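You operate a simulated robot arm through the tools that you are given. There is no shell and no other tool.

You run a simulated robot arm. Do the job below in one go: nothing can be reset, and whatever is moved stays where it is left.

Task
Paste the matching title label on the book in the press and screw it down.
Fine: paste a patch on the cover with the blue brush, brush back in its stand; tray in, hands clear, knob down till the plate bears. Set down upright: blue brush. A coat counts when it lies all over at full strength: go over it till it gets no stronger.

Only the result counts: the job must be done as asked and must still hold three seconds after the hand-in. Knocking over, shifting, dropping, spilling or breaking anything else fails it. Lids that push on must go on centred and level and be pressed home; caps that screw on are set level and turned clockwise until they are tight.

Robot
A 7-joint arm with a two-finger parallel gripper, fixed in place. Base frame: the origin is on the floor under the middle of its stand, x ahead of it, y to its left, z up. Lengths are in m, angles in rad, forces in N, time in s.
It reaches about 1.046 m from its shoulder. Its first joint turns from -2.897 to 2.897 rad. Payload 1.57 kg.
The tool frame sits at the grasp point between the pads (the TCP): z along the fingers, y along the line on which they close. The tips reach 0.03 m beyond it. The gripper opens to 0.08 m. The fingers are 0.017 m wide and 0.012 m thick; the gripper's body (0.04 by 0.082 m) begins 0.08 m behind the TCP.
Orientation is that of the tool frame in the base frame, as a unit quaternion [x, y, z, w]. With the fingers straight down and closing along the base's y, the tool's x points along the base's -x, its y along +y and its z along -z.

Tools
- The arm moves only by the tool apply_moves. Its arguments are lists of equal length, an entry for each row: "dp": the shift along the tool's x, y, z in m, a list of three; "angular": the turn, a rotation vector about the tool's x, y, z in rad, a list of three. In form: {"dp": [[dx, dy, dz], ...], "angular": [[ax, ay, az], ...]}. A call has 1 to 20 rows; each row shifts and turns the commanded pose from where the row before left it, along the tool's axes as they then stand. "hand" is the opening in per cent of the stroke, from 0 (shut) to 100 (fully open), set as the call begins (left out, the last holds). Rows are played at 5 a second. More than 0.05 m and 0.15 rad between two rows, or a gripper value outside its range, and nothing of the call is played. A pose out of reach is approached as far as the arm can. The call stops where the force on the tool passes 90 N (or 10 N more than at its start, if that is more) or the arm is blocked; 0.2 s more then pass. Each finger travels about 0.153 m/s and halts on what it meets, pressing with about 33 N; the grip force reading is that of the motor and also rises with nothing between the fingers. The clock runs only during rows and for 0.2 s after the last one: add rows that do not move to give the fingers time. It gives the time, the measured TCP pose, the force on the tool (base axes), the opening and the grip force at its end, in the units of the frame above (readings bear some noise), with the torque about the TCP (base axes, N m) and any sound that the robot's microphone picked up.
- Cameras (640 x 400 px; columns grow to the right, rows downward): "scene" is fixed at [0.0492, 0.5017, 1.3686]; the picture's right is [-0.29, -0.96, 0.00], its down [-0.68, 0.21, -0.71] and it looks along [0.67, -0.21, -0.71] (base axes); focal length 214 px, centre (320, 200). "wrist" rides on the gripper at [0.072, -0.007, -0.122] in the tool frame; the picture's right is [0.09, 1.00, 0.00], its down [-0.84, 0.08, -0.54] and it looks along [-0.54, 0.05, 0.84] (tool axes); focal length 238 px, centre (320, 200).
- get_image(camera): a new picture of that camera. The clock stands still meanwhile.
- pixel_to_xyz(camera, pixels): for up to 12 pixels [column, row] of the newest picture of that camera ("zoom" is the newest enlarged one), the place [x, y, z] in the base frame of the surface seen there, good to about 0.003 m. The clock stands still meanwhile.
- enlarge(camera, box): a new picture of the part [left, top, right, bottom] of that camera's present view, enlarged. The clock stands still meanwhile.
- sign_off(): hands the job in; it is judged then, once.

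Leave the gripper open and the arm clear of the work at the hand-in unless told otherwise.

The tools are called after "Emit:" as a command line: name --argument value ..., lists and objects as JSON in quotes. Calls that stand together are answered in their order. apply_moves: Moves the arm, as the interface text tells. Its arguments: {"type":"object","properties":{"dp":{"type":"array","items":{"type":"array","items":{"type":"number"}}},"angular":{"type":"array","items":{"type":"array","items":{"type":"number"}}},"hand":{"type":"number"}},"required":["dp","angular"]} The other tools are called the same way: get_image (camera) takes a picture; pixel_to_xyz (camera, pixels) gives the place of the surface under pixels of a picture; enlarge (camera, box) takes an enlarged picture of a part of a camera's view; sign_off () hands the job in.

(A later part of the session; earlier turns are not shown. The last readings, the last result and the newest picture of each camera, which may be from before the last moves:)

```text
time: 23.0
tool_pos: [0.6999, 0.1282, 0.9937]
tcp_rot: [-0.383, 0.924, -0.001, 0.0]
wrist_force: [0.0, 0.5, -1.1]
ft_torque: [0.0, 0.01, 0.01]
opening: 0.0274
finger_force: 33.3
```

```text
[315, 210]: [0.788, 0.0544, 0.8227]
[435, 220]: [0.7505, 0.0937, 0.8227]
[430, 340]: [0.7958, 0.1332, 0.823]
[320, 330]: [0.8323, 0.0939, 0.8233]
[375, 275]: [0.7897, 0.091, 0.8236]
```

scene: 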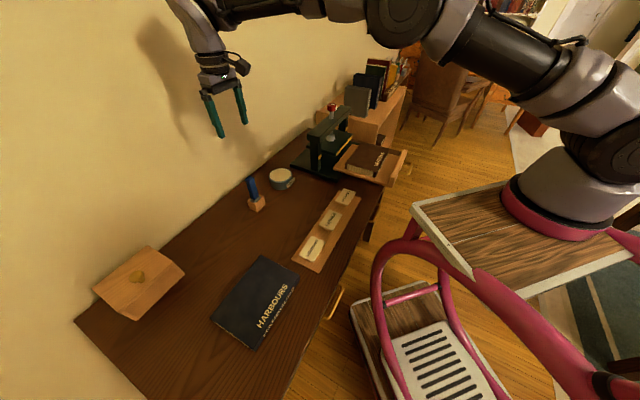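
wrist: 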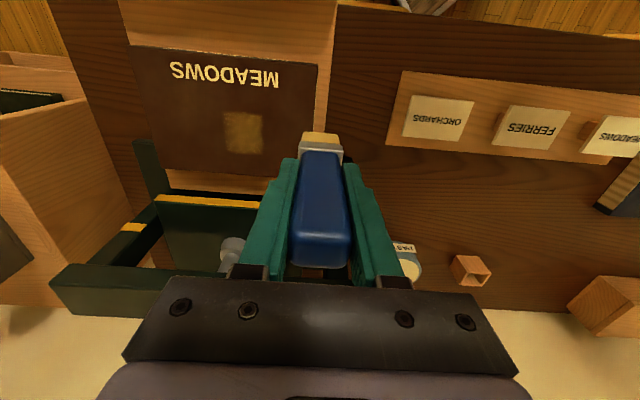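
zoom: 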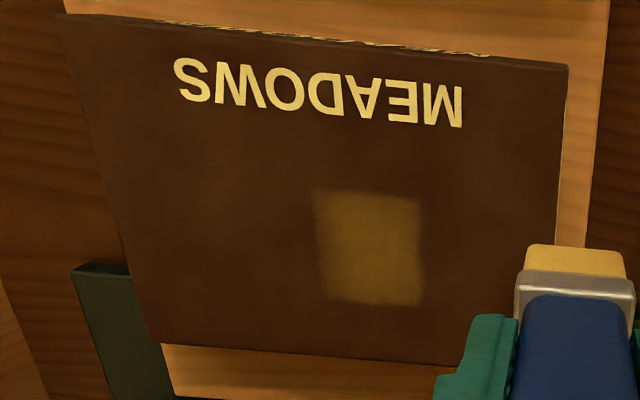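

I query the exact edges of that faint mark: about (312,192), (422,200), (425,305), (323,300) in the zoom, plus cover corners.

Emit:
pixel_to_xyz --camera "zoom" --pixels '[[313, 192], [421, 200], [424, 305], [324, 299], [370, 248], [62, 40], [566, 68], [150, 340], [553, 240], [180, 90], [462, 115], [225, 200]]'

Emit:
enlarge --camera "wrist" --box '[210, 95, 300, 165]'

```text
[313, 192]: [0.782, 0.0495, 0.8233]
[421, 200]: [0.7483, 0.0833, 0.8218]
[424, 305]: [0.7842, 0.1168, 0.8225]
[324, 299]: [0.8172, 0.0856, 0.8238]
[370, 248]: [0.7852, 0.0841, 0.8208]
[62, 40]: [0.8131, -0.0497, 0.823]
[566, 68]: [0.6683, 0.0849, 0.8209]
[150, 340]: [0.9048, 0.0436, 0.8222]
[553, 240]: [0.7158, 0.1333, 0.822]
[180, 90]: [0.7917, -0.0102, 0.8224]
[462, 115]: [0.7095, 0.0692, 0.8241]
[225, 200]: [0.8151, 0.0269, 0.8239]
```

```text
5.71 times, centred on (255, 130) of wrist
```

zoom: 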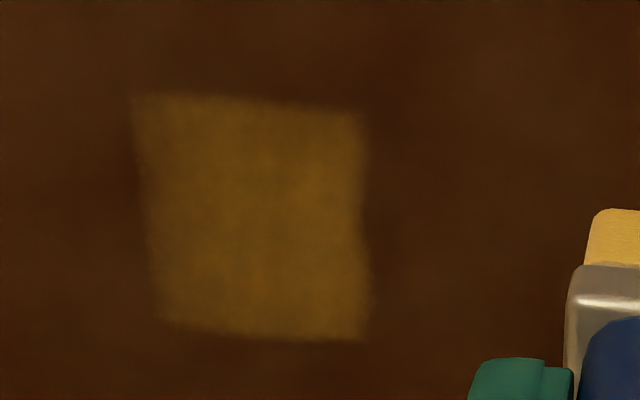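

The book corners now read about 1.8 cm nearer the wall: my sideways push dragged the sliding tray in a little. I measure the tray front again to be sure.

Emit:
enlarge --camera "scene" --box '[330, 130, 410, 190]'

Emit:
pixel_to_xyz --camera "zoom" --pixels '[[332, 265], [420, 120], [450, 330], [445, 345], [540, 130], [535, 120], [70, 220], [130, 205], [560, 280], [580, 225], [180, 125], [230, 80]]'

```text
6.67 times, centred on (370, 160) of scene
```

zoom: 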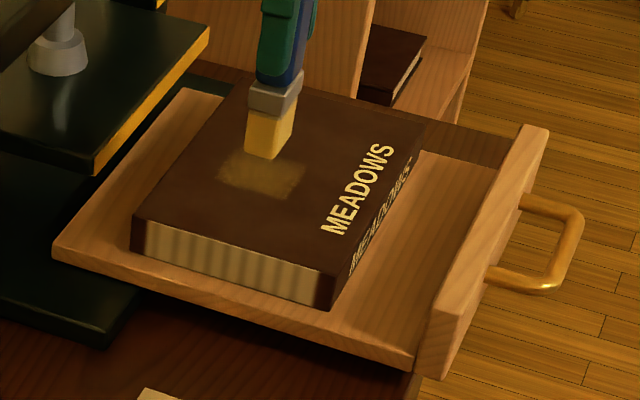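

```text
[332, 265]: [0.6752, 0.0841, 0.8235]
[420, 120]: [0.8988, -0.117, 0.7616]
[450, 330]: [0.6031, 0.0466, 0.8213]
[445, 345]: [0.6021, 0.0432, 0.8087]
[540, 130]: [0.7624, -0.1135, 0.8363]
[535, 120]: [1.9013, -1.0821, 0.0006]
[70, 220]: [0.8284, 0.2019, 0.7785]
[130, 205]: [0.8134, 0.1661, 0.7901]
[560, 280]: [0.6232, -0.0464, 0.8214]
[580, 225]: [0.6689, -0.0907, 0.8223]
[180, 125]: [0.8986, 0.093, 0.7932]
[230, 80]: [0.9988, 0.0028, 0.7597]
```

The tray slid in by about 1.9 cm (that's its inward direction, harmless). From now on I stroke only along the long way, lifting between rows. I bring the brush over the far end of the patch line and lower to near contact.

Emit:
apply_moves --dp '[[-0.0146, -0.0429, 0], [0, -0.0429, 0], [0, -0.0429, 0], [0, 0, 0.04], [0, 0, 0.03], [0, 0, 0.009], [0, 0, 0.001], [0, 0, 0]]' --angular '[[0, 0, 0], [0, 0, 0], [0, 0, 0], [0, 0, 0], [0, 0, 0], [0, 0, 0], [0, 0, 0], [0, 0, 0]]'

Emit:
enlarge --camera "scene" --box '[340, 132, 400, 177]'

```text
time: 24.8
tool_pos: [0.7998, 0.0455, 0.9132]
tcp_rot: [-0.383, 0.924, 0.0, 0.0]
wrist_force: [1.1, -0.7, -1.4]
ft_torque: [-0.01, 0.0, 0.02]
opening: 0.0274
finger_force: 32.9
```

```text
8.89 times, centred on (370, 154) of scene
```

zoom: 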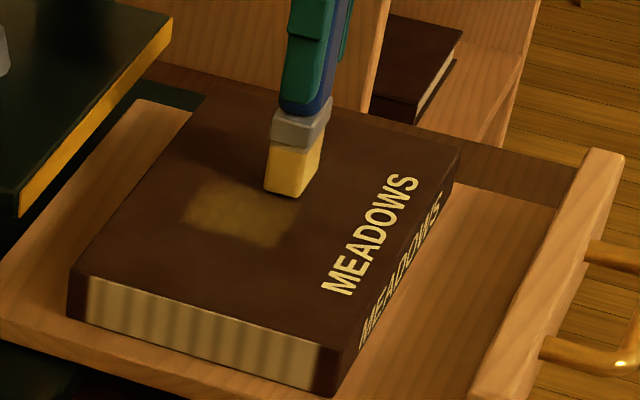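

No contact yet. I lower 1 mm at a time again.

Emit:
apply_moves --dp '[[0, 0, 0.001], [0, 0, 0]]' --angular '[[0, 0, 0], [0, 0, 0]]'

Emit:
enlarge --camera "scene" --box '[340, 132, 400, 177]'

```text
time: 25.4
tool_pos: [0.8021, 0.0462, 0.9132]
tcp_rot: [-0.384, 0.923, -0.001, 0.0]
wrist_force: [-1.1, 0.3, 1.7]
ft_torque: [0.0, 0.07, 0.01]
opening: 0.0275
finger_force: 32.6
```

```text
8.89 times, centred on (370, 154) of scene
```

zoom: 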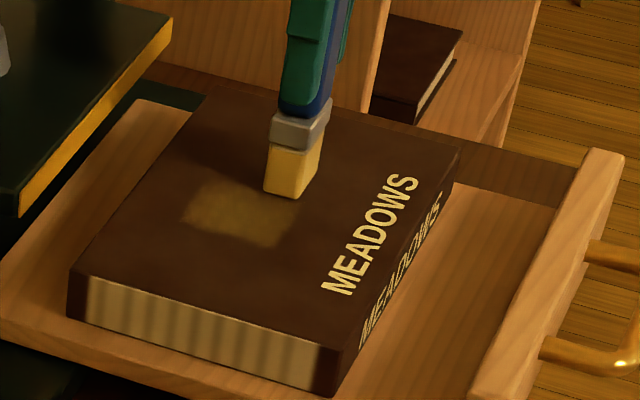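

Light contact (1.7 N). I stroke 0.06 m back along the patch and look.

Emit:
apply_moves --dp '[[0, 0.01, 0.0003], [0, 0.01, 0], [0, 0.01, 0], [0, 0.01, 0], [0, 0.01, 0], [0, 0.01, 0], [0, 0, 0]]' --angular '[[0, 0, 0], [0, 0, 0], [0, 0, 0], [0, 0, 0], [0, 0, 0], [0, 0, 0], [0, 0, 0]]'

Emit:
enlarge --camera "scene" --box '[340, 132, 400, 177]'

Emit:
enlarge --camera "wrist" --box '[200, 20, 440, 200]'

```text
time: 27.0
tool_pos: [0.7585, 0.0901, 0.9121]
tcp_rot: [-0.383, 0.924, 0.0, 0.0]
wrist_force: [2.1, -1.8, 11.4]
ft_torque: [-0.11, -0.15, -0.03]
opening: 0.0276
finger_force: 33.0
```

```text
8.89 times, centred on (370, 154) of scene
```

zoom: 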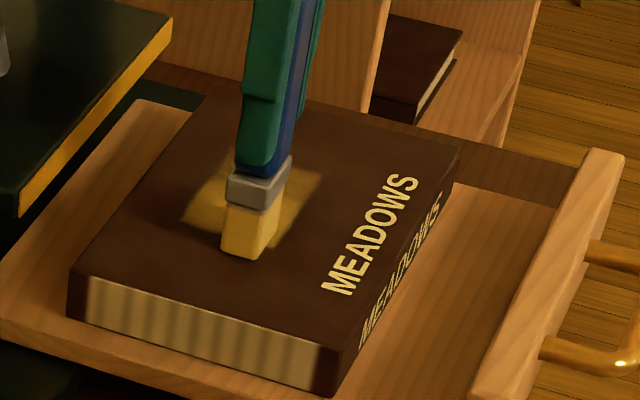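

```text
2.22 times, centred on (320, 110) of wrist
```

zoom: 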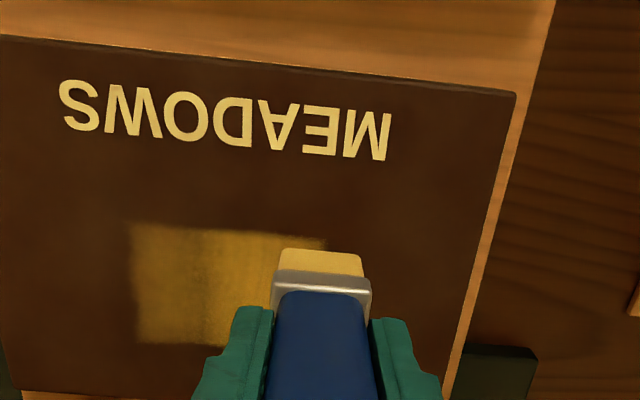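

Now a clear band shows, stretching along the cover: the patch area is fixed around the cover middle (about u 0.47–0.55). I lift away to see the distribution.

Emit:
apply_moves --dp '[[0, 0, -0.02], [0, 0, -0.04], [0, 0.04, -0.02], [0, 0.04, 0], [0, 0, 0]]' --angular '[[0, 0, 0], [0, 0, 0], [0, 0, 0], [0, 0, 0], [0, 0, 0]]'

Emit:
enlarge --camera "scene" --box '[340, 132, 400, 177]'

Emit:
enlarge --camera "wrist" --box '[120, 40, 330, 190]'

```text
time: 28.2
tool_pos: [0.7006, 0.1447, 0.9905]
tcp_rot: [-0.383, 0.924, 0.0, 0.0]
wrist_force: [-0.2, 0.0, -0.2]
ft_torque: [0.0, 0.04, -0.02]
opening: 0.0274
finger_force: 33.3
```

```text
8.89 times, centred on (370, 154) of scene
```

zoom: 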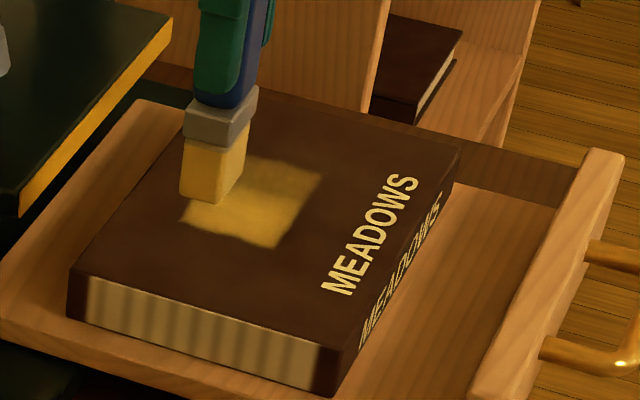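

```text
2.67 times, centred on (225, 115) of wrist
```

zoom: 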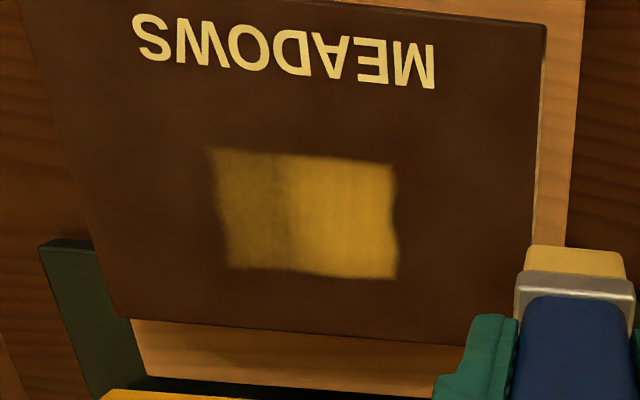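

The patch (about 0.078 × 0.05 m, centre near u 0.51, v' 0.613) is faint at the far part and stronger at the near part. I go on brushing along its middle line, there and back.

Emit:
apply_moves --dp '[[-0.013, -0.035, 0], [0, -0.035, 0], [0, 0, 0.04], [0, 0, 0.03], [0, 0, 0.01], [0, -0.01, 0], [0, -0.01, 0], [0, -0.01, 0], [0, -0.01, 0], [0, -0.01, 0], [0, -0.01, 0], [0, -0.01, 0], [0, -0.01, 0], [0, -0.01, 0], [0, 0, 0]]' --angular '[[0, 0, 0], [0, 0, 0], [0, 0, 0], [0, 0, 0], [0, 0, 0], [0, 0, 0], [0, 0, 0], [0, 0, 0], [0, 0, 0], [0, 0, 0], [0, 0, 0], [0, 0, 0], [0, 0, 0], [0, 0, 0], [0, 0, 0]]'

Emit:
enlarge --camera "wrist" --box '[200, 20, 440, 200]'

```text
time: 31.4
tool_pos: [0.8239, 0.0417, 0.9109]
tcp_rot: [-0.383, 0.924, 0.0, 0.001]
wrist_force: [-4.7, 7.5, 29.1]
ft_torque: [0.6, 0.34, 0.04]
opening: 0.0276
finger_force: 33.0
```

```text
2.22 times, centred on (320, 110) of wrist
```

zoom: 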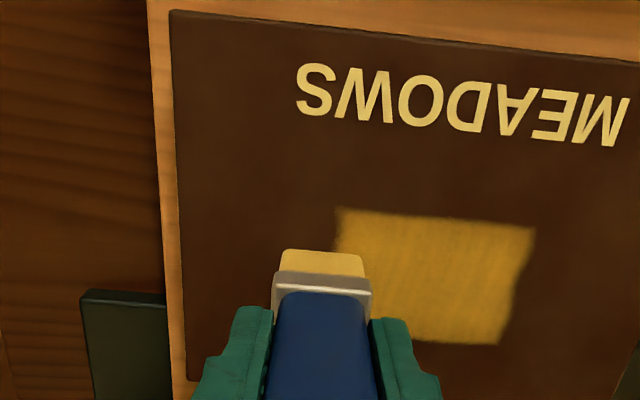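

The coat is getting more even. Force is 29 N at this end, so I ease off slightly and stroke back and forth again.

Emit:
apply_moves --dp '[[0, 0, -0.0006], [0, 0.01, 0], [0, 0.01, 0], [0, 0.01, 0], [0, 0.01, 0], [0, 0.01, 0], [0, 0.01, 0], [0, 0.01, 0], [0, 0.01, 0], [0, 0.01, 0], [0, 0, 0]]' --angular '[[0, 0, 0], [0, 0, 0], [0, 0, 0], [0, 0, 0], [0, 0, 0], [0, 0, 0], [0, 0, 0], [0, 0, 0], [0, 0, 0], [0, 0, 0], [0, 0, 0]]'

Emit:
enlarge --camera "wrist" --box '[200, 20, 440, 200]'

```text
time: 33.8
tool_pos: [0.7611, 0.1054, 0.9106]
tcp_rot: [-0.382, 0.924, 0.001, 0.0]
wrist_force: [1.4, -2.9, 9.3]
ft_torque: [-0.18, -0.14, -0.03]
opening: 0.0273
finger_force: 32.7
```

```text
2.22 times, centred on (320, 110) of wrist
```

zoom: 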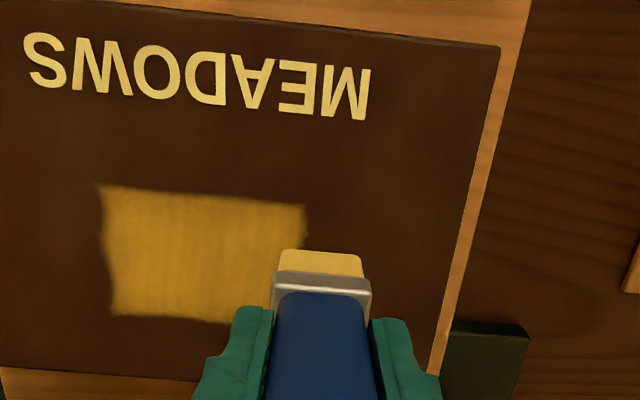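

More even still. I check the patch's present edges in this zoom: (100,190), (302,207), (115,313).

Emit:
pixel_to_xyz --camera "zoom" --pixels '[[102, 190], [301, 207], [116, 311], [200, 200], [200, 316], [150, 250], [495, 52], [300, 300], [290, 250], [355, 252], [320, 250]]'

```text
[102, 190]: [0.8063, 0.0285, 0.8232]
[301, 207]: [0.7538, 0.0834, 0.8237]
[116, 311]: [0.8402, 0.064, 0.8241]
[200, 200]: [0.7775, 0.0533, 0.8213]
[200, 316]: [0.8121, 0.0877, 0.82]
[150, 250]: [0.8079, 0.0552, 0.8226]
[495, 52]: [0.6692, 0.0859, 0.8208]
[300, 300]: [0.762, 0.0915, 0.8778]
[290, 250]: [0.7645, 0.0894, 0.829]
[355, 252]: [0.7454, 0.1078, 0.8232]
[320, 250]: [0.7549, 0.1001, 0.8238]
```

The patch spans u 0.472–0.550 and v' 0.589–0.638, and the brush runs on its middle. I now brush the robot-side row (v'≈0.598), lifting before shifting sideways.

Emit:
apply_moves --dp '[[0, 0, -0.006], [0.015, 0, 0], [0, 0, 0.006], [0, -0.01, 0], [0, -0.01, 0], [0, -0.01, 0], [0, -0.01, 0], [0, -0.01, 0], [0, -0.01, 0], [0, -0.01, 0], [0, -0.01, 0], [0, -0.01, 0], [0, 0, 0]]' --angular '[[0, 0, 0], [0, 0, 0], [0, 0, 0], [0, 0, 0], [0, 0, 0], [0, 0, 0], [0, 0, 0], [0, 0, 0], [0, 0, 0], [0, 0, 0], [0, 0, 0], [0, 0, 0], [0, 0, 0]]'

Emit:
enlarge --camera "wrist" --box '[200, 20, 440, 200]'

```text
time: 36.6
tool_pos: [0.8169, 0.0308, 0.9116]
tcp_rot: [-0.383, 0.924, 0.0, 0.0]
wrist_force: [0.9, 0.3, 0.8]
ft_torque: [0.01, -0.05, 0.01]
opening: 0.0274
finger_force: 33.4
```

```text
2.22 times, centred on (320, 110) of wrist
```

zoom: 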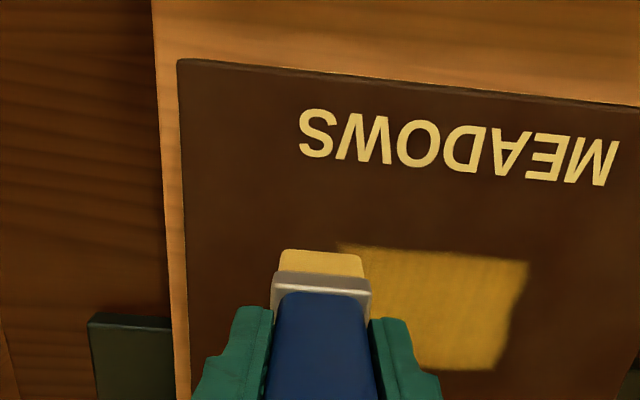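

Contact was barely there at the end. I press 1 mm deeper, stroke this row back, then lift.

Emit:
apply_moves --dp '[[0, 0, 0.001], [0, 0.01, 0], [0, 0.01, 0], [0, 0.01, 0], [0, 0.01, 0], [0, 0.01, 0], [0, 0.01, 0], [0, 0.01, 0], [0, 0.01, 0], [0, 0.01, 0], [0, 0, 0]]' --angular '[[0, 0, 0], [0, 0, 0], [0, 0, 0], [0, 0, 0], [0, 0, 0], [0, 0, 0], [0, 0, 0], [0, 0, 0], [0, 0, 0], [0, 0, 0], [0, 0, 0]]'

Emit:
enlarge --camera "wrist" --box '[200, 20, 440, 200]'

```text
time: 39.0
tool_pos: [0.7504, 0.0948, 0.9114]
tcp_rot: [-0.383, 0.924, 0.0, 0.0]
wrist_force: [5.9, -7.5, 29.3]
ft_torque: [-0.47, -0.47, 0.02]
opening: 0.0278
finger_force: 33.2
```

```text
2.22 times, centred on (320, 110) of wrist
```

zoom: 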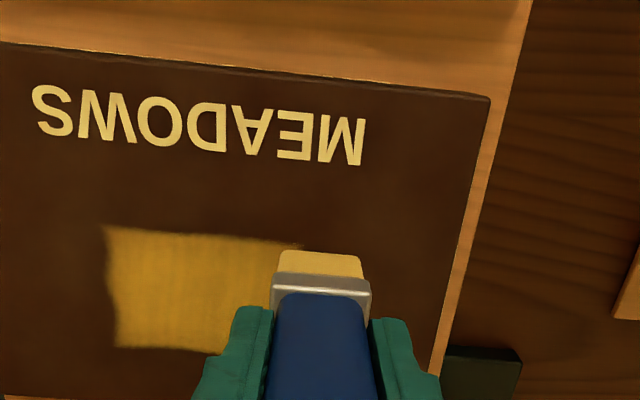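

Next the wall-side row (v'≈0.629): lift, shift, lower and stroke.

Emit:
apply_moves --dp '[[0, 0, -0.006], [-0.029, 0, 0], [0, 0, 0.0055], [0, -0.01, 0], [0, -0.01, 0], [0, -0.01, 0], [0, -0.01, 0], [0, -0.01, 0], [0, -0.01, 0], [0, -0.01, 0], [0, -0.01, 0], [0, -0.01, 0], [0, 0, 0]]' --angular '[[0, 0, 0], [0, 0, 0], [0, 0, 0], [0, 0, 0], [0, 0, 0], [0, 0, 0], [0, 0, 0], [0, 0, 0], [0, 0, 0], [0, 0, 0], [0, 0, 0], [0, 0, 0], [0, 0, 0]]'

Emit:
enlarge --camera "wrist" --box '[200, 20, 440, 200]'

```text
time: 41.8
tool_pos: [0.8348, 0.0512, 0.9101]
tcp_rot: [-0.384, 0.923, 0.0, 0.0]
wrist_force: [-1.7, 2.1, 11.2]
ft_torque: [0.19, 0.18, 0.01]
opening: 0.0273
finger_force: 32.7
```

```text
2.22 times, centred on (320, 110) of wrist
```

zoom: 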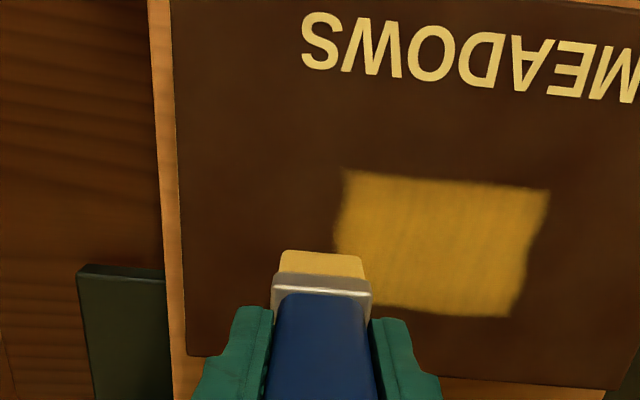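

I stroke this row back and lift away to compare the strength.

Emit:
apply_moves --dp '[[0, 0.01, 0], [0, 0.01, 0], [0, 0.01, 0], [0, 0.01, 0], [0, 0.01, 0], [0, 0.01, 0], [0, 0.01, 0], [0, 0.01, 0], [0, 0.01, 0], [0, 0, -0.02], [0, 0, -0.04], [0, 0.04, -0.02], [0, 0.03, 0], [0, 0, 0]]' --angular '[[0, 0, 0], [0, 0, 0], [0, 0, 0], [0, 0, 0], [0, 0, 0], [0, 0, 0], [0, 0, 0], [0, 0, 0], [0, 0, 0], [0, 0, 0], [0, 0, 0], [0, 0, 0], [0, 0, 0], [0, 0, 0]]'

Emit:
enlarge --camera "scene" --box '[340, 132, 400, 177]'

Emit:
enlarge --camera "wrist" --box '[120, 40, 330, 190]'

```text
time: 44.8
tool_pos: [0.7203, 0.1663, 0.9906]
tcp_rot: [-0.383, 0.924, 0.0, 0.0]
wrist_force: [-1.1, 0.4, -0.8]
ft_torque: [0.0, -0.01, 0.0]
opening: 0.0273
finger_force: 33.0
```

```text
8.89 times, centred on (370, 154) of scene
```

zoom: 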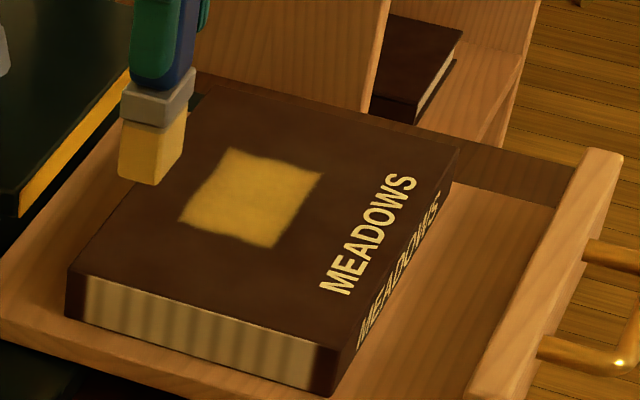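

```text
2.67 times, centred on (225, 115) of wrist
```

zoom: 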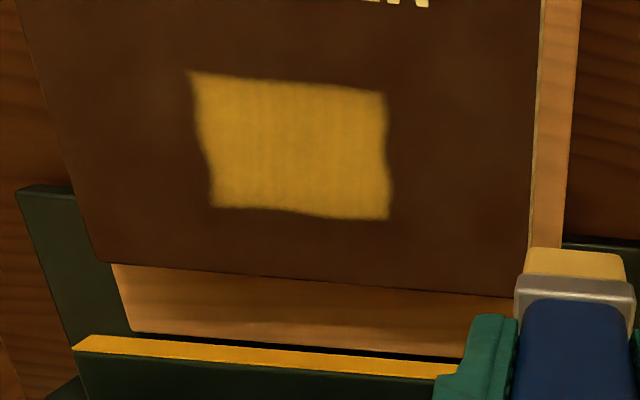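

The coat looks even now. To be sure it is at full strength, I do another double pass along the middle and compare from the same pose.

Emit:
apply_moves --dp '[[0.014, -0.035, 0], [0, -0.035, 0], [0, 0, 0.04], [0, 0, 0.03], [0, 0, 0.0103], [0, -0.0113, 0], [0, -0.0113, 0], [0, -0.0113, 0], [0, -0.0113, 0], [0, -0.0112, 0], [0, -0.0112, 0], [0, -0.0112, 0], [0, -0.0112, 0], [0, 0, 0]]' --angular '[[0, 0, 0], [0, 0, 0], [0, 0, 0], [0, 0, 0], [0, 0, 0], [0, 0, 0], [0, 0, 0], [0, 0, 0], [0, 0, 0], [0, 0, 0], [0, 0, 0], [0, 0, 0], [0, 0, 0], [0, 0, 0]]'

Emit:
apply_moves --dp '[[0, 0.0113, 0], [0, 0.0113, 0], [0, 0.0113, 0], [0, 0.0113, 0], [0, 0.0112, 0], [0, 0.0112, 0], [0, 0.0112, 0], [0, 0.0112, 0], [0, 0, -0.02], [0, 0, -0.04], [0, 0.04, -0.0203], [-0.014, 0.03, 0], [0, 0, 0]]' --angular '[[0, 0, 0], [0, 0, 0], [0, 0, 0], [0, 0, 0], [0, 0, 0], [0, 0, 0], [0, 0, 0], [0, 0, 0], [0, 0, 0], [0, 0, 0], [0, 0, 0], [0, 0, 0], [0, 0, 0]]'

Emit:
enlarge --camera "wrist" --box '[120, 40, 330, 190]'

Emit:
enlarge --camera "scene" --box '[340, 132, 400, 177]'

```text
time: 47.8
tool_pos: [0.8249, 0.0422, 0.9096]
tcp_rot: [-0.383, 0.924, 0.0, -0.001]
wrist_force: [-0.6, -0.6, -0.9]
ft_torque: [-0.01, 0.05, -0.01]
opening: 0.0274
finger_force: 33.2
```

```text
time: 50.6
tool_pos: [0.7211, 0.1639, 0.9896]
tcp_rot: [-0.383, 0.924, -0.001, 0.0]
wrist_force: [-0.1, -0.4, -1.8]
ft_torque: [0.03, 0.0, 0.0]
opening: 0.0277
finger_force: 32.8
```

```text
2.67 times, centred on (225, 115) of wrist
```

zoom: 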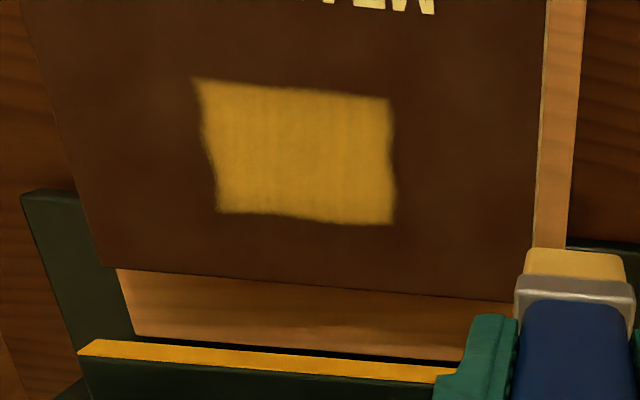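

```text
8.89 times, centred on (370, 154) of scene
```

zoom: 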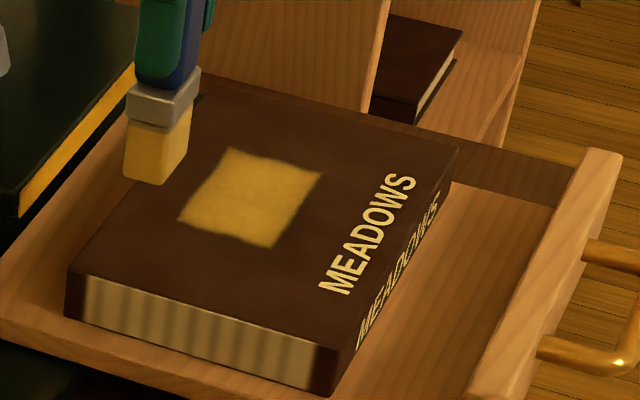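

I compare the bristle colour and the patch up close to judge load and evenness.

Emit:
enlarge --camera "scene" --box '[344, 136, 384, 166]'

Emit:
enlarge --camera "wrist" --box '[180, 60, 260, 130]'

```text
13.33 times, centred on (364, 151) of scene
```

zoom: 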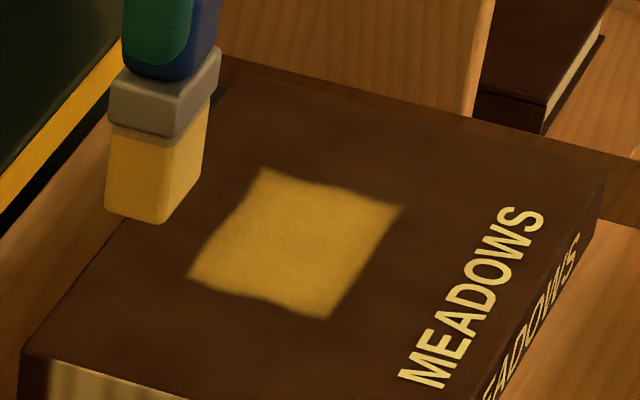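

```text
5.71 times, centred on (220, 95) of wrist
```

zoom: 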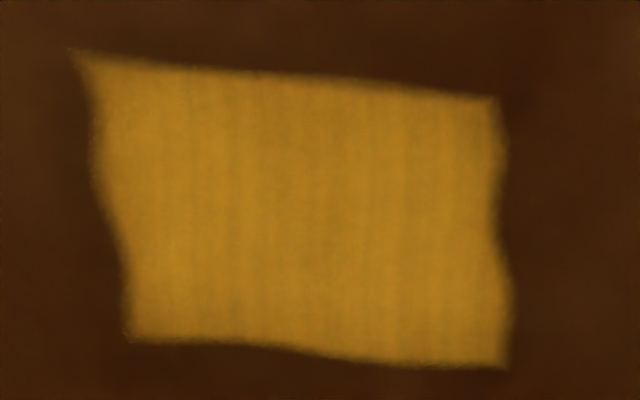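

The bristles are paling, so I reload: raise, go back over the pot the high way, dip lightly.

Emit:
apply_moves --dp '[[0, 0, -0.05], [0, 0, -0.05], [-0.0347, 0.024, 0], [-0.0347, 0.024, 0], [-0.0347, 0.024, 0], [-0.0347, 0.024, 0], [-0.0347, 0.024, 0], [-0.0346, 0.024, 0], [-0.0346, 0.024, 0], [0, 0, 0.045], [0, 0, 0.045], [0, 0, 0.045], [0, 0, 0.045], [0, 0, 0.015], [0, 0, 0.004], [0, 0, 0]]' --angular '[[0, 0, 0], [0, 0, 0], [0, 0, 0], [0, 0, 0], [0, 0, 0], [0, 0, 0], [0, 0, 0], [0, 0, 0], [0, 0, 0], [0, 0, 0], [0, 0, 0], [0, 0, 0], [0, 0, 0], [0, 0, 0], [0, 0, 0], [0, 0, 0]]'

Emit:
enlarge --camera "scene" --box '[235, 130, 325, 200]'

```text
time: 54.0
tool_pos: [0.7736, 0.4567, 0.8927]
tcp_rot: [-0.383, 0.924, 0.001, 0.001]
wrist_force: [-2.5, -1.6, 16.5]
ft_torque: [-0.14, 0.22, 0.0]
opening: 0.0276
finger_force: 33.3
```

```text
5.71 times, centred on (280, 165) of scene
```

zoom: 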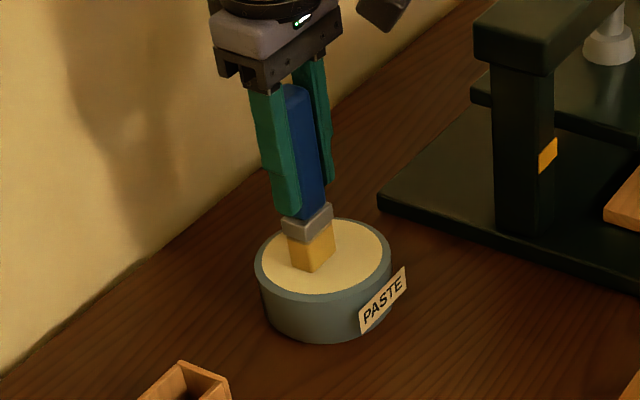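

The brush is yellow again. I lift, carry it back over the book and lower to just at the cover.

Emit:
apply_moves --dp '[[0, 0, -0.019], [0, 0, -0.045], [0, 0, -0.045], [0, 0, -0.045], [0, 0, -0.045], [0.0347, -0.024, 0], [0.0347, -0.024, 0], [0.0347, -0.024, 0], [0.0347, -0.024, 0], [0.0347, -0.024, 0], [0.0346, -0.024, 0], [0.0346, -0.024, 0], [0.014, -0.035, 0], [0, -0.035, 0], [0, 0, 0.045], [0, 0, 0.045], [0, 0, 0.045], [0, 0, 0.03], [0, 0, 0.0143], [0, 0, 0]]' --angular '[[0, 0, 0], [0, 0, 0], [0, 0, 0], [0, 0, 0], [0, 0, 0], [0, 0, 0], [0, 0, 0], [0, 0, 0], [0, 0, 0], [0, 0, 0], [0, 0, 0], [0, 0, 0], [0, 0, 0], [0, 0, 0], [0, 0, 0], [0, 0, 0], [0, 0, 0], [0, 0, 0], [0, 0, 0], [0, 0, 0]]'

Emit:
apply_moves --dp '[[0, 0, 0.0005], [0, 0, 0.0005], [0, 0, 0]]' --angular '[[0, 0, 0], [0, 0, 0], [0, 0, 0]]'

```text
time: 58.2
tool_pos: [0.7602, 0.1044, 0.9122]
tcp_rot: [-0.384, 0.923, 0.0, -0.001]
wrist_force: [-0.1, 0.1, -1.8]
ft_torque: [-0.04, 0.04, -0.01]
opening: 0.0276
finger_force: 33.0
```

```text
time: 59.0
tool_pos: [0.7615, 0.1046, 0.9113]
tcp_rot: [-0.384, 0.923, 0.0, 0.0]
wrist_force: [-0.5, 0.8, 0.5]
ft_torque: [-0.02, 0.01, 0.0]
opening: 0.0275
finger_force: 33.7
```

Not touching yet at z≈0.911. I go 1 mm further.

Emit:
apply_moves --dp '[[0, 0, 0.0005], [0, 0, 0.0005], [0, 0, 0]]' --angular '[[0, 0, 0], [0, 0, 0], [0, 0, 0]]'

```text
time: 59.8
tool_pos: [0.7616, 0.1052, 0.9095]
tcp_rot: [-0.383, 0.924, 0.0, 0.001]
wrist_force: [-2.3, 0.8, 13.7]
ft_torque: [0.07, 0.19, 0.02]
opening: 0.0273
finger_force: 33.0
```

Good contact (13.7 N). I stroke out and back along the middle line.

Emit:
apply_moves --dp '[[0, -0.01, 0], [0, -0.01, 0], [0, -0.01, 0], [0, -0.01, 0], [0, -0.01, 0], [0, -0.01, 0], [0, -0.01, 0], [0, -0.01, 0], [0, -0.01, 0], [0, 0.01, 0], [0, 0.01, 0], [0, 0.01, 0], [0, 0.01, 0], [0, 0.01, 0], [0, 0.01, 0], [0, 0.01, 0], [0, 0.01, 0], [0, 0.01, 0], [0, 0, 0]]' --angular '[[0, 0, 0], [0, 0, 0], [0, 0, 0], [0, 0, 0], [0, 0, 0], [0, 0, 0], [0, 0, 0], [0, 0, 0], [0, 0, 0], [0, 0, 0], [0, 0, 0], [0, 0, 0], [0, 0, 0], [0, 0, 0], [0, 0, 0], [0, 0, 0], [0, 0, 0], [0, 0, 0], [0, 0, 0]]'

Emit:
enlarge --camera "wrist" --box '[200, 20, 440, 200]'

```text
time: 63.8
tool_pos: [0.7607, 0.1056, 0.9099]
tcp_rot: [-0.384, 0.923, 0.0, 0.001]
wrist_force: [7.1, -6.6, 30.5]
ft_torque: [-0.38, -0.55, 0.0]
opening: 0.0275
finger_force: 33.2
```

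```text
2.22 times, centred on (320, 110) of wrist
```

zoom: 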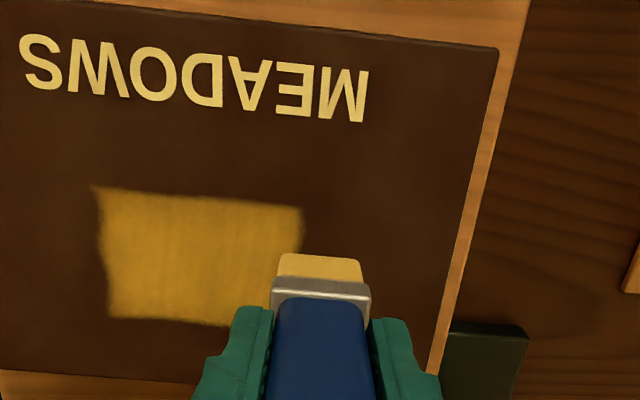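

The coat looks strong and even. For certainty I go over the two side rows once more with the loaded brush.

Emit:
apply_moves --dp '[[0, 0, -0.005], [0.014, 0, 0], [0, 0, 0.0047], [0, -0.01, 0], [0, -0.01, 0], [0, -0.01, 0], [0, -0.01, 0], [0, -0.01, 0], [0, -0.01, 0], [0, -0.01, 0], [0, -0.01, 0], [0, -0.01, 0], [0, 0, 0]]' --angular '[[0, 0, 0], [0, 0, 0], [0, 0, 0], [0, 0, 0], [0, 0, 0], [0, 0, 0], [0, 0, 0], [0, 0, 0], [0, 0, 0], [0, 0, 0], [0, 0, 0], [0, 0, 0], [0, 0, 0]]'

Emit:
apply_moves --dp '[[0, 0, -0.005], [-0.028, 0, 0], [0, 0, 0.0052], [0, 0.01, 0], [0, 0.01, 0], [0, 0.01, 0], [0, 0.01, 0], [0, 0.01, 0], [0, 0.01, 0], [0, 0.01, 0], [0, 0.01, 0], [0, 0.01, 0], [0, 0, 0]]' --angular '[[0, 0, 0], [0, 0, 0], [0, 0, 0], [0, 0, 0], [0, 0, 0], [0, 0, 0], [0, 0, 0], [0, 0, 0], [0, 0, 0], [0, 0, 0], [0, 0, 0], [0, 0, 0], [0, 0, 0]]'

Emit:
enlarge --camera "wrist" --box '[200, 20, 440, 200]'

```text
time: 66.6
tool_pos: [0.8173, 0.0334, 0.9104]
tcp_rot: [-0.383, 0.924, 0.0, 0.001]
wrist_force: [0.5, 0.2, 1.4]
ft_torque: [0.06, -0.04, 0.03]
opening: 0.0275
finger_force: 32.8
```

```text
time: 69.4
tool_pos: [0.7713, 0.1176, 0.9101]
tcp_rot: [-0.383, 0.924, 0.0, 0.0]
wrist_force: [0.3, -1.5, 10.2]
ft_torque: [-0.08, -0.12, -0.01]
opening: 0.0274
finger_force: 32.9
```

```text
2.22 times, centred on (320, 110) of wrist
```

zoom: 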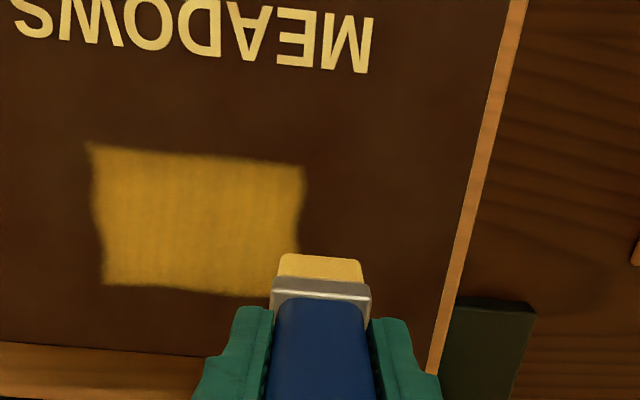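

I lift clear to the same viewing pose and compare with the earlier pictures.

Emit:
apply_moves --dp '[[0, 0, -0.02], [0, 0, -0.04], [0, 0.04, -0.0212], [0, 0.03, 0], [0, 0, 0]]' --angular '[[0, 0, 0], [0, 0, 0], [0, 0, 0], [0, 0, 0], [0, 0, 0]]'

Emit:
enlarge --camera "wrist" --box '[180, 60, 260, 130]'

Emit:
enlarge --camera "scene" --box '[344, 136, 384, 166]'

```text
time: 70.6
tool_pos: [0.7204, 0.169, 0.9913]
tcp_rot: [-0.383, 0.924, 0.0, 0.0]
wrist_force: [-0.5, -0.4, -0.2]
ft_torque: [0.03, 0.01, 0.03]
opening: 0.0277
finger_force: 33.0
```

```text
5.71 times, centred on (220, 95) of wrist
```

zoom: 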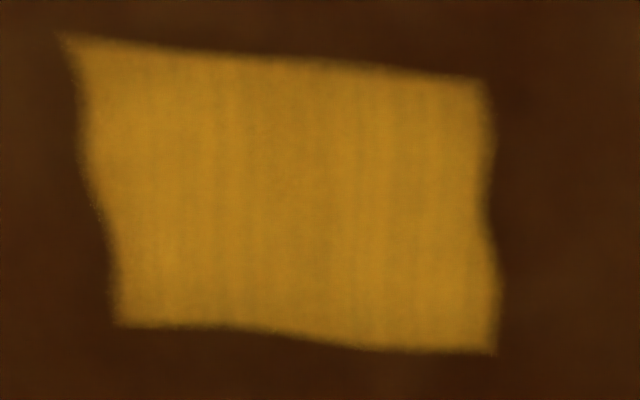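

```text
13.33 times, centred on (364, 151) of scene
```

zoom: 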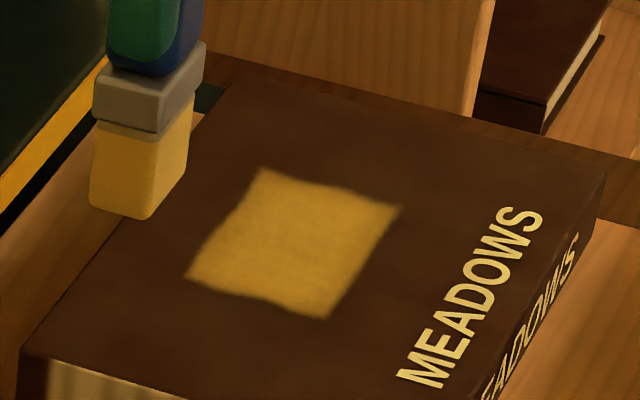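

The coat has the same strength as before the last passes, so it is full. Now the brush goes back: up, over to the stand the high way, and down to just above it to check alignment.

Emit:
apply_moves --dp '[[0, 0, -0.05], [0, 0, -0.05], [-0.0241, 0.0325, 0], [-0.0241, 0.0325, 0], [-0.0241, 0.0325, 0], [-0.0241, 0.0325, 0], [-0.0241, 0.0325, 0], [-0.0241, 0.0325, 0], [-0.0241, 0.0325, 0], [-0.0241, 0.0325, 0], [-0.0242, 0.0325, 0], [-0.0242, 0.0326, 0], [0, 0, 0.045], [0, 0, 0.045], [0, 0, 0.045], [0, 0, 0.0386], [0, 0, 0]]' --angular '[[0, 0, 0], [0, 0, 0], [0, 0, 0], [0, 0, 0], [0, 0, 0], [0, 0, 0], [0, 0, 0], [0, 0, 0], [0, 0, 0], [0, 0, 0], [0, 0, 0], [0, 0, 0], [0, 0, 0], [0, 0, 0], [0, 0, 0], [0, 0, 0], [0, 0, 0]]'

Emit:
enlarge --camera "scene" --box '[220, 150, 300, 220]'

Emit:
enlarge --camera "wrist" --box '[220, 60, 420, 300]'

```text
time: 74.2
tool_pos: [0.6628, 0.567, 0.9168]
tcp_rot: [-0.383, 0.924, 0.0, -0.001]
wrist_force: [0.0, 0.3, -0.6]
ft_torque: [0.01, -0.02, 0.01]
opening: 0.0272
finger_force: 32.8
```

```text
5.71 times, centred on (260, 185) of scene
```

zoom: 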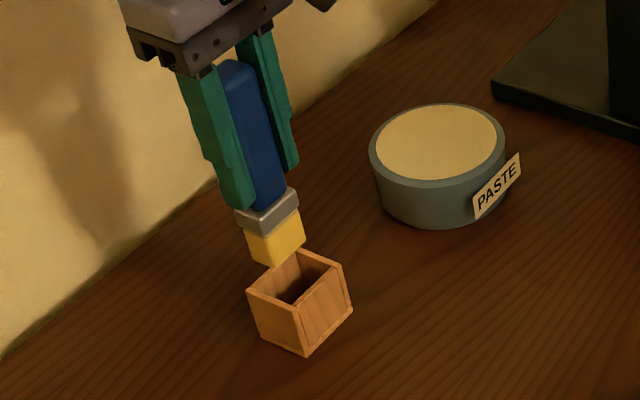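

```text
1.67 times, centred on (320, 180) of wrist
```

zoom: 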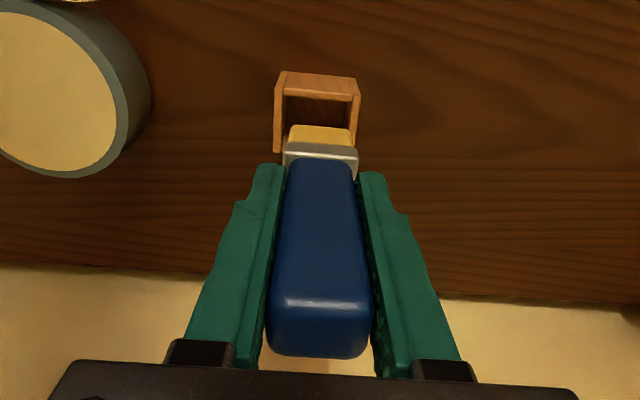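

The brush hovers above its stand. I measure the bristle corners and stand corners for alignment.

Emit:
enlarge --camera "scene" --box '[245, 175, 285, 215]'

```text
10.00 times, centred on (265, 195) of scene
```

zoom: 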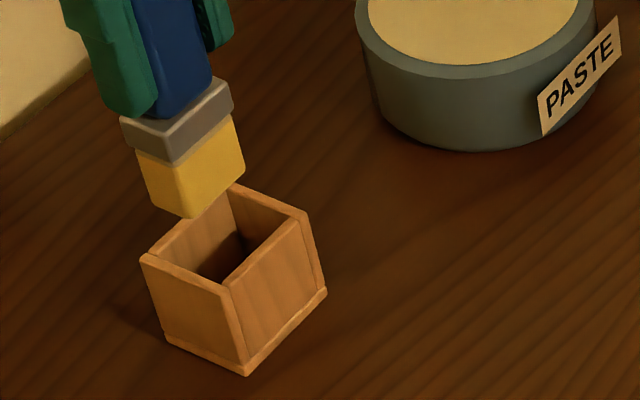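

Emit:
pixel_to_xyz --camera "zoom" --pixels '[[190, 212], [240, 172], [158, 202], [182, 165], [234, 120], [140, 150], [144, 258], [225, 292], [305, 220], [245, 370], [322, 295], [235, 188]]'

```text
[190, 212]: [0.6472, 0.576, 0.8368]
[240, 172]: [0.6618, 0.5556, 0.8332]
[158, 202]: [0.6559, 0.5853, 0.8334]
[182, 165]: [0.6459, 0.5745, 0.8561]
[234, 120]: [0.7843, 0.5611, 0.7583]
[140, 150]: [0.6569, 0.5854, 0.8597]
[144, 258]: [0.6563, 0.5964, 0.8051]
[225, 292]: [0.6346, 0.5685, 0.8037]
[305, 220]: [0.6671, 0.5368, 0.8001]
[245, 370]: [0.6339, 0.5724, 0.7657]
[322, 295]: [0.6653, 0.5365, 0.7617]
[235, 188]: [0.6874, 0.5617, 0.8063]
```

I look at the stand's opening against the bristles in a tight wrist zoom.

Emit:
enlarge --camera "wrist" --box '[280, 95, 360, 155]'

Emit:
pixel_to_xyz --camera "zoom" --pixels '[[178, 190], [448, 205], [160, 80], [455, 100], [170, 255], [455, 265], [205, 245], [425, 255], [310, 110], [315, 225], [150, 250], [470, 200]]'

```text
6.67 times, centred on (320, 125) of wrist
```

zoom: 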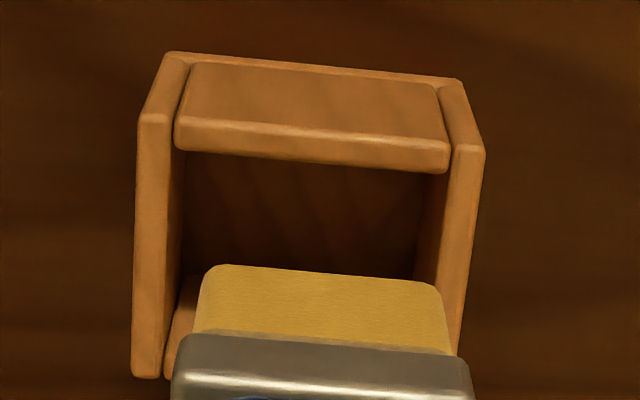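

```text
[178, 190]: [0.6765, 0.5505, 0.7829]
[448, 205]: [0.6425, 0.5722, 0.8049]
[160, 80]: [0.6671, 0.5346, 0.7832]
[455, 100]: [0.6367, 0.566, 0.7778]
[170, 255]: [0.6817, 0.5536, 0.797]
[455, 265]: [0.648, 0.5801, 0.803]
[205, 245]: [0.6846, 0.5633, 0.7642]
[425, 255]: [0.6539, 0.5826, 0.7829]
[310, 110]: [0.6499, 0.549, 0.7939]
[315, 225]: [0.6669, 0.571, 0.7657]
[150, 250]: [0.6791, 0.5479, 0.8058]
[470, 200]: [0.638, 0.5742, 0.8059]
```

Both views say the stand opening lies about 3 mm further along (tool −y) and about 2.5 mm nearer the robot than the brush. I correct that and lower step by step.

Emit:
apply_moves --dp '[[0.0025, -0.003, 0], [0, 0, 0.015], [0, 0, 0.01], [0, 0, 0.005], [0, 0, 0]]' --angular '[[0, 0, 0], [0, 0, 0], [0, 0, 0], [0, 0, 0], [0, 0, 0]]'

Emit:
enlarge --camera "scene" --box '[245, 175, 285, 215]'

Emit:
enlarge --camera "wrist" --box '[280, 95, 360, 155]'

```text
time: 75.4
tool_pos: [0.6618, 0.5638, 0.8867]
tcp_rot: [-0.384, 0.923, 0.0, 0.0]
wrist_force: [-0.1, 0.1, -0.9]
ft_torque: [0.01, 0.01, 0.0]
opening: 0.0276
finger_force: 32.8
```

```text
10.00 times, centred on (265, 195) of scene
```

zoom: 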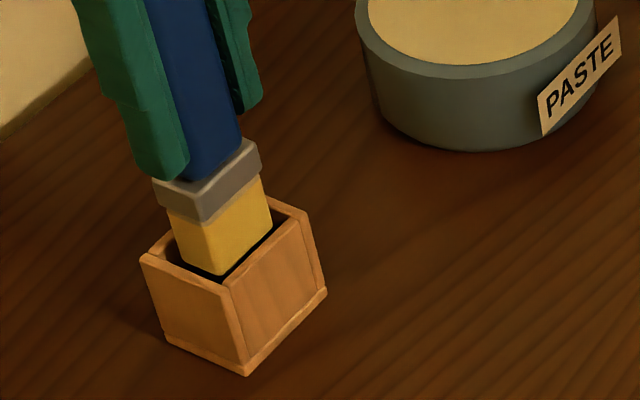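

```text
6.67 times, centred on (320, 125) of wrist
```

zoom: 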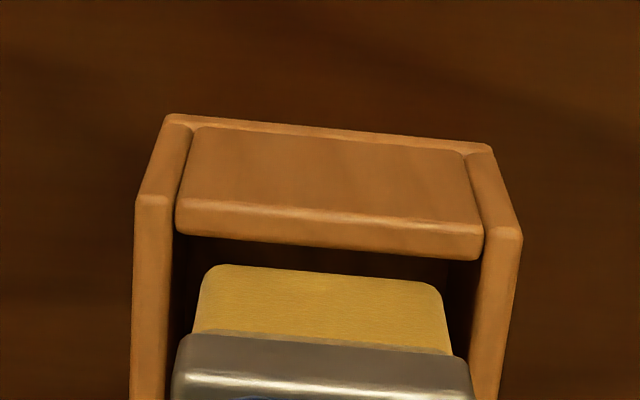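

The bristles enter the opening centred. I lower further and watch the force.

Emit:
apply_moves --dp '[[0, 0, 0.01], [0, 0, 0.01], [0, 0, 0.005], [0, 0, 0]]' --angular '[[0, 0, 0], [0, 0, 0], [0, 0, 0], [0, 0, 0]]'

Emit:
apply_moves --dp '[[0, 0, 0.001], [0, 0, 0.001], [0, 0, 0]]' --angular '[[0, 0, 0], [0, 0, 0], [0, 0, 0]]'

Emit:
enlarge --camera "scene" --box '[235, 165, 285, 215]'

```text
time: 76.4
tool_pos: [0.6634, 0.5607, 0.8622]
tcp_rot: [-0.383, 0.924, 0.0, 0.0]
wrist_force: [0.4, 0.8, -1.1]
ft_torque: [-0.02, -0.02, 0.01]
opening: 0.0278
finger_force: 33.1
```

```text
time: 77.2
tool_pos: [0.6612, 0.5614, 0.861]
tcp_rot: [-0.384, 0.923, 0.0, 0.0]
wrist_force: [-0.9, -0.9, -0.6]
ft_torque: [-0.01, -0.01, 0.01]
opening: 0.0275
finger_force: 33.1
```

```text
8.00 times, centred on (260, 190) of scene
```

zoom: 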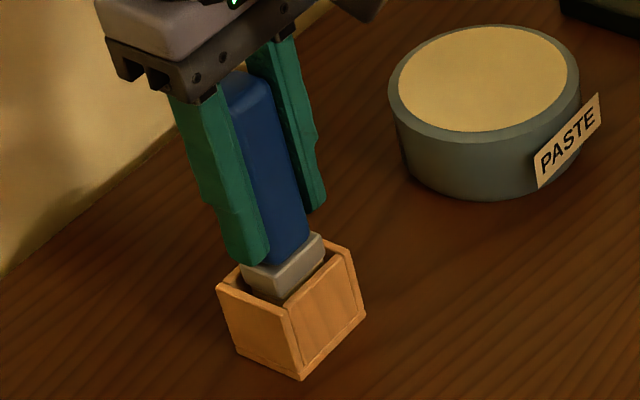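

Still free. I lower a few more millimetres until the bottom touches.

Emit:
apply_moves --dp '[[0, 0, 0.001], [0, 0, 0.001], [0, 0, 0]]' --angular '[[0, 0, 0], [0, 0, 0], [0, 0, 0]]'

Emit:
apply_moves --dp '[[0, 0, 0.001], [0, 0, 0]]' --angular '[[0, 0, 0], [0, 0, 0]]'

```text
time: 78.0
tool_pos: [0.6626, 0.5622, 0.8581]
tcp_rot: [-0.384, 0.923, 0.0, 0.0]
wrist_force: [-0.8, 0.1, -0.8]
ft_torque: [-0.03, 0.01, -0.02]
opening: 0.0277
finger_force: 33.1
```

```text
time: 78.6
tool_pos: [0.6622, 0.5608, 0.857]
tcp_rot: [-0.383, 0.924, 0.0, 0.001]
wrist_force: [-0.1, -0.2, -0.3]
ft_torque: [0.01, -0.01, 0.01]
opening: 0.0275
finger_force: 33.0
```

Emit:
apply_moves --dp '[[0, 0, 0.001], [0, 0, 0]]' --angular '[[0, 0, 0], [0, 0, 0]]'

Emit:
apply_moves --dp '[[0, 0, 0.001], [0, 0, 0]]' --angular '[[0, 0, 0], [0, 0, 0]]'

```text
time: 79.2
tool_pos: [0.663, 0.5622, 0.8565]
tcp_rot: [-0.383, 0.924, 0.001, 0.0]
wrist_force: [0.3, 0.7, -1.5]
ft_torque: [-0.01, -0.03, -0.02]
opening: 0.0275
finger_force: 32.8
```

```text
time: 79.8
tool_pos: [0.6628, 0.562, 0.8568]
tcp_rot: [-0.383, 0.924, 0.0, 0.0]
wrist_force: [-0.4, -0.3, 0.1]
ft_torque: [0.0, 0.0, 0.01]
opening: 0.0277
finger_force: 33.0
```

Still no force reading. One more millimetre, then a look.

Emit:
apply_moves --dp '[[0, 0, 0.001], [0, 0, 0]]' --angular '[[0, 0, 0], [0, 0, 0]]'

Emit:
enlarge --camera "scene" --box '[235, 165, 285, 215]'

```text
time: 80.4
tool_pos: [0.6622, 0.5624, 0.8542]
tcp_rot: [-0.384, 0.924, 0.0, 0.0]
wrist_force: [-0.9, -0.7, -0.6]
ft_torque: [-0.02, -0.01, -0.02]
opening: 0.0275
finger_force: 32.7
```

```text
8.00 times, centred on (260, 190) of scene
```

zoom: 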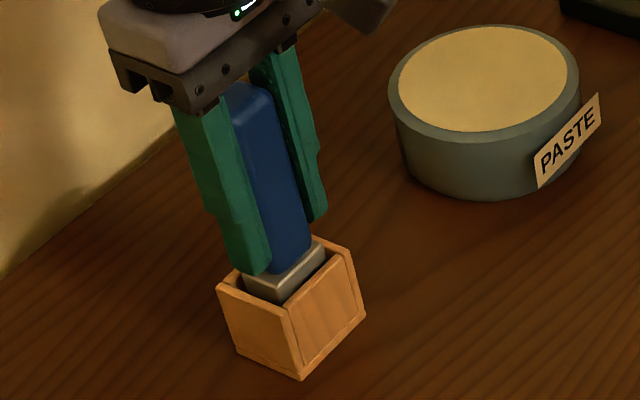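

It sits nearly as deep as at the start. Two more small steps to feel the floor.

Emit:
apply_moves --dp '[[0, 0, 0.001], [0, 0, 0]]' --angular '[[0, 0, 0], [0, 0, 0]]'

Emit:
apply_moves --dp '[[0, 0, 0.001], [0, 0, 0]]' --angular '[[0, 0, 0], [0, 0, 0]]'

```text
time: 81.0
tool_pos: [0.662, 0.5624, 0.8534]
tcp_rot: [-0.383, 0.924, 0.001, 0.0]
wrist_force: [-0.9, -0.7, -0.9]
ft_torque: [-0.01, 0.01, 0.02]
opening: 0.0275
finger_force: 33.3
```

```text
time: 81.6
tool_pos: [0.6616, 0.5614, 0.8533]
tcp_rot: [-0.383, 0.924, -0.001, -0.001]
wrist_force: [-0.1, -0.5, -0.8]
ft_torque: [0.04, -0.01, -0.01]
opening: 0.0274
finger_force: 33.0
```

I check the ferrule and handle heights against the start values (ferrule top was 0.807, handle top 0.903).

Emit:
enlarge --camera "scene" --box '[235, 165, 285, 215]'

Emit:
pixel_to_xyz --camera "zoom" --pixels '[[250, 88], [265, 92], [285, 300], [324, 252], [245, 285], [288, 278], [300, 262], [225, 280], [290, 310], [262, 300], [355, 250], [320, 240]]'

```text
8.00 times, centred on (260, 190) of scene
```

zoom: 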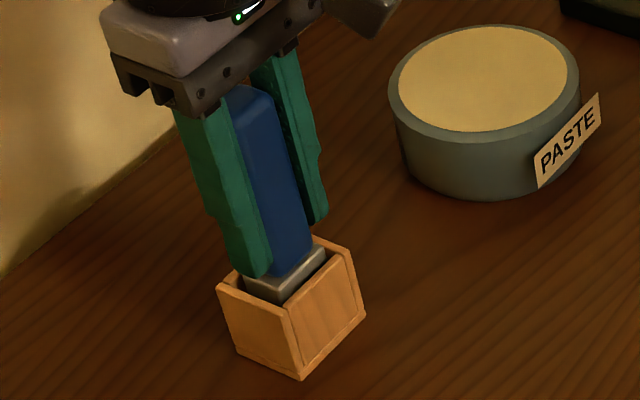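

```text
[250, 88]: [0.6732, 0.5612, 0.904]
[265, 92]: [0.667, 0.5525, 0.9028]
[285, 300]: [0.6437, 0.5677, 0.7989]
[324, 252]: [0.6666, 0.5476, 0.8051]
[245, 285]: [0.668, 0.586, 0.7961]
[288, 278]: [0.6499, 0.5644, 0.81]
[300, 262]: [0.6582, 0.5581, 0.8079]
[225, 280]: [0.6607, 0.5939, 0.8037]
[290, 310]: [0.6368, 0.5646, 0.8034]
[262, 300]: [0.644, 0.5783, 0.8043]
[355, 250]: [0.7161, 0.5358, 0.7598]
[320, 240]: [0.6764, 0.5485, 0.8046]
```

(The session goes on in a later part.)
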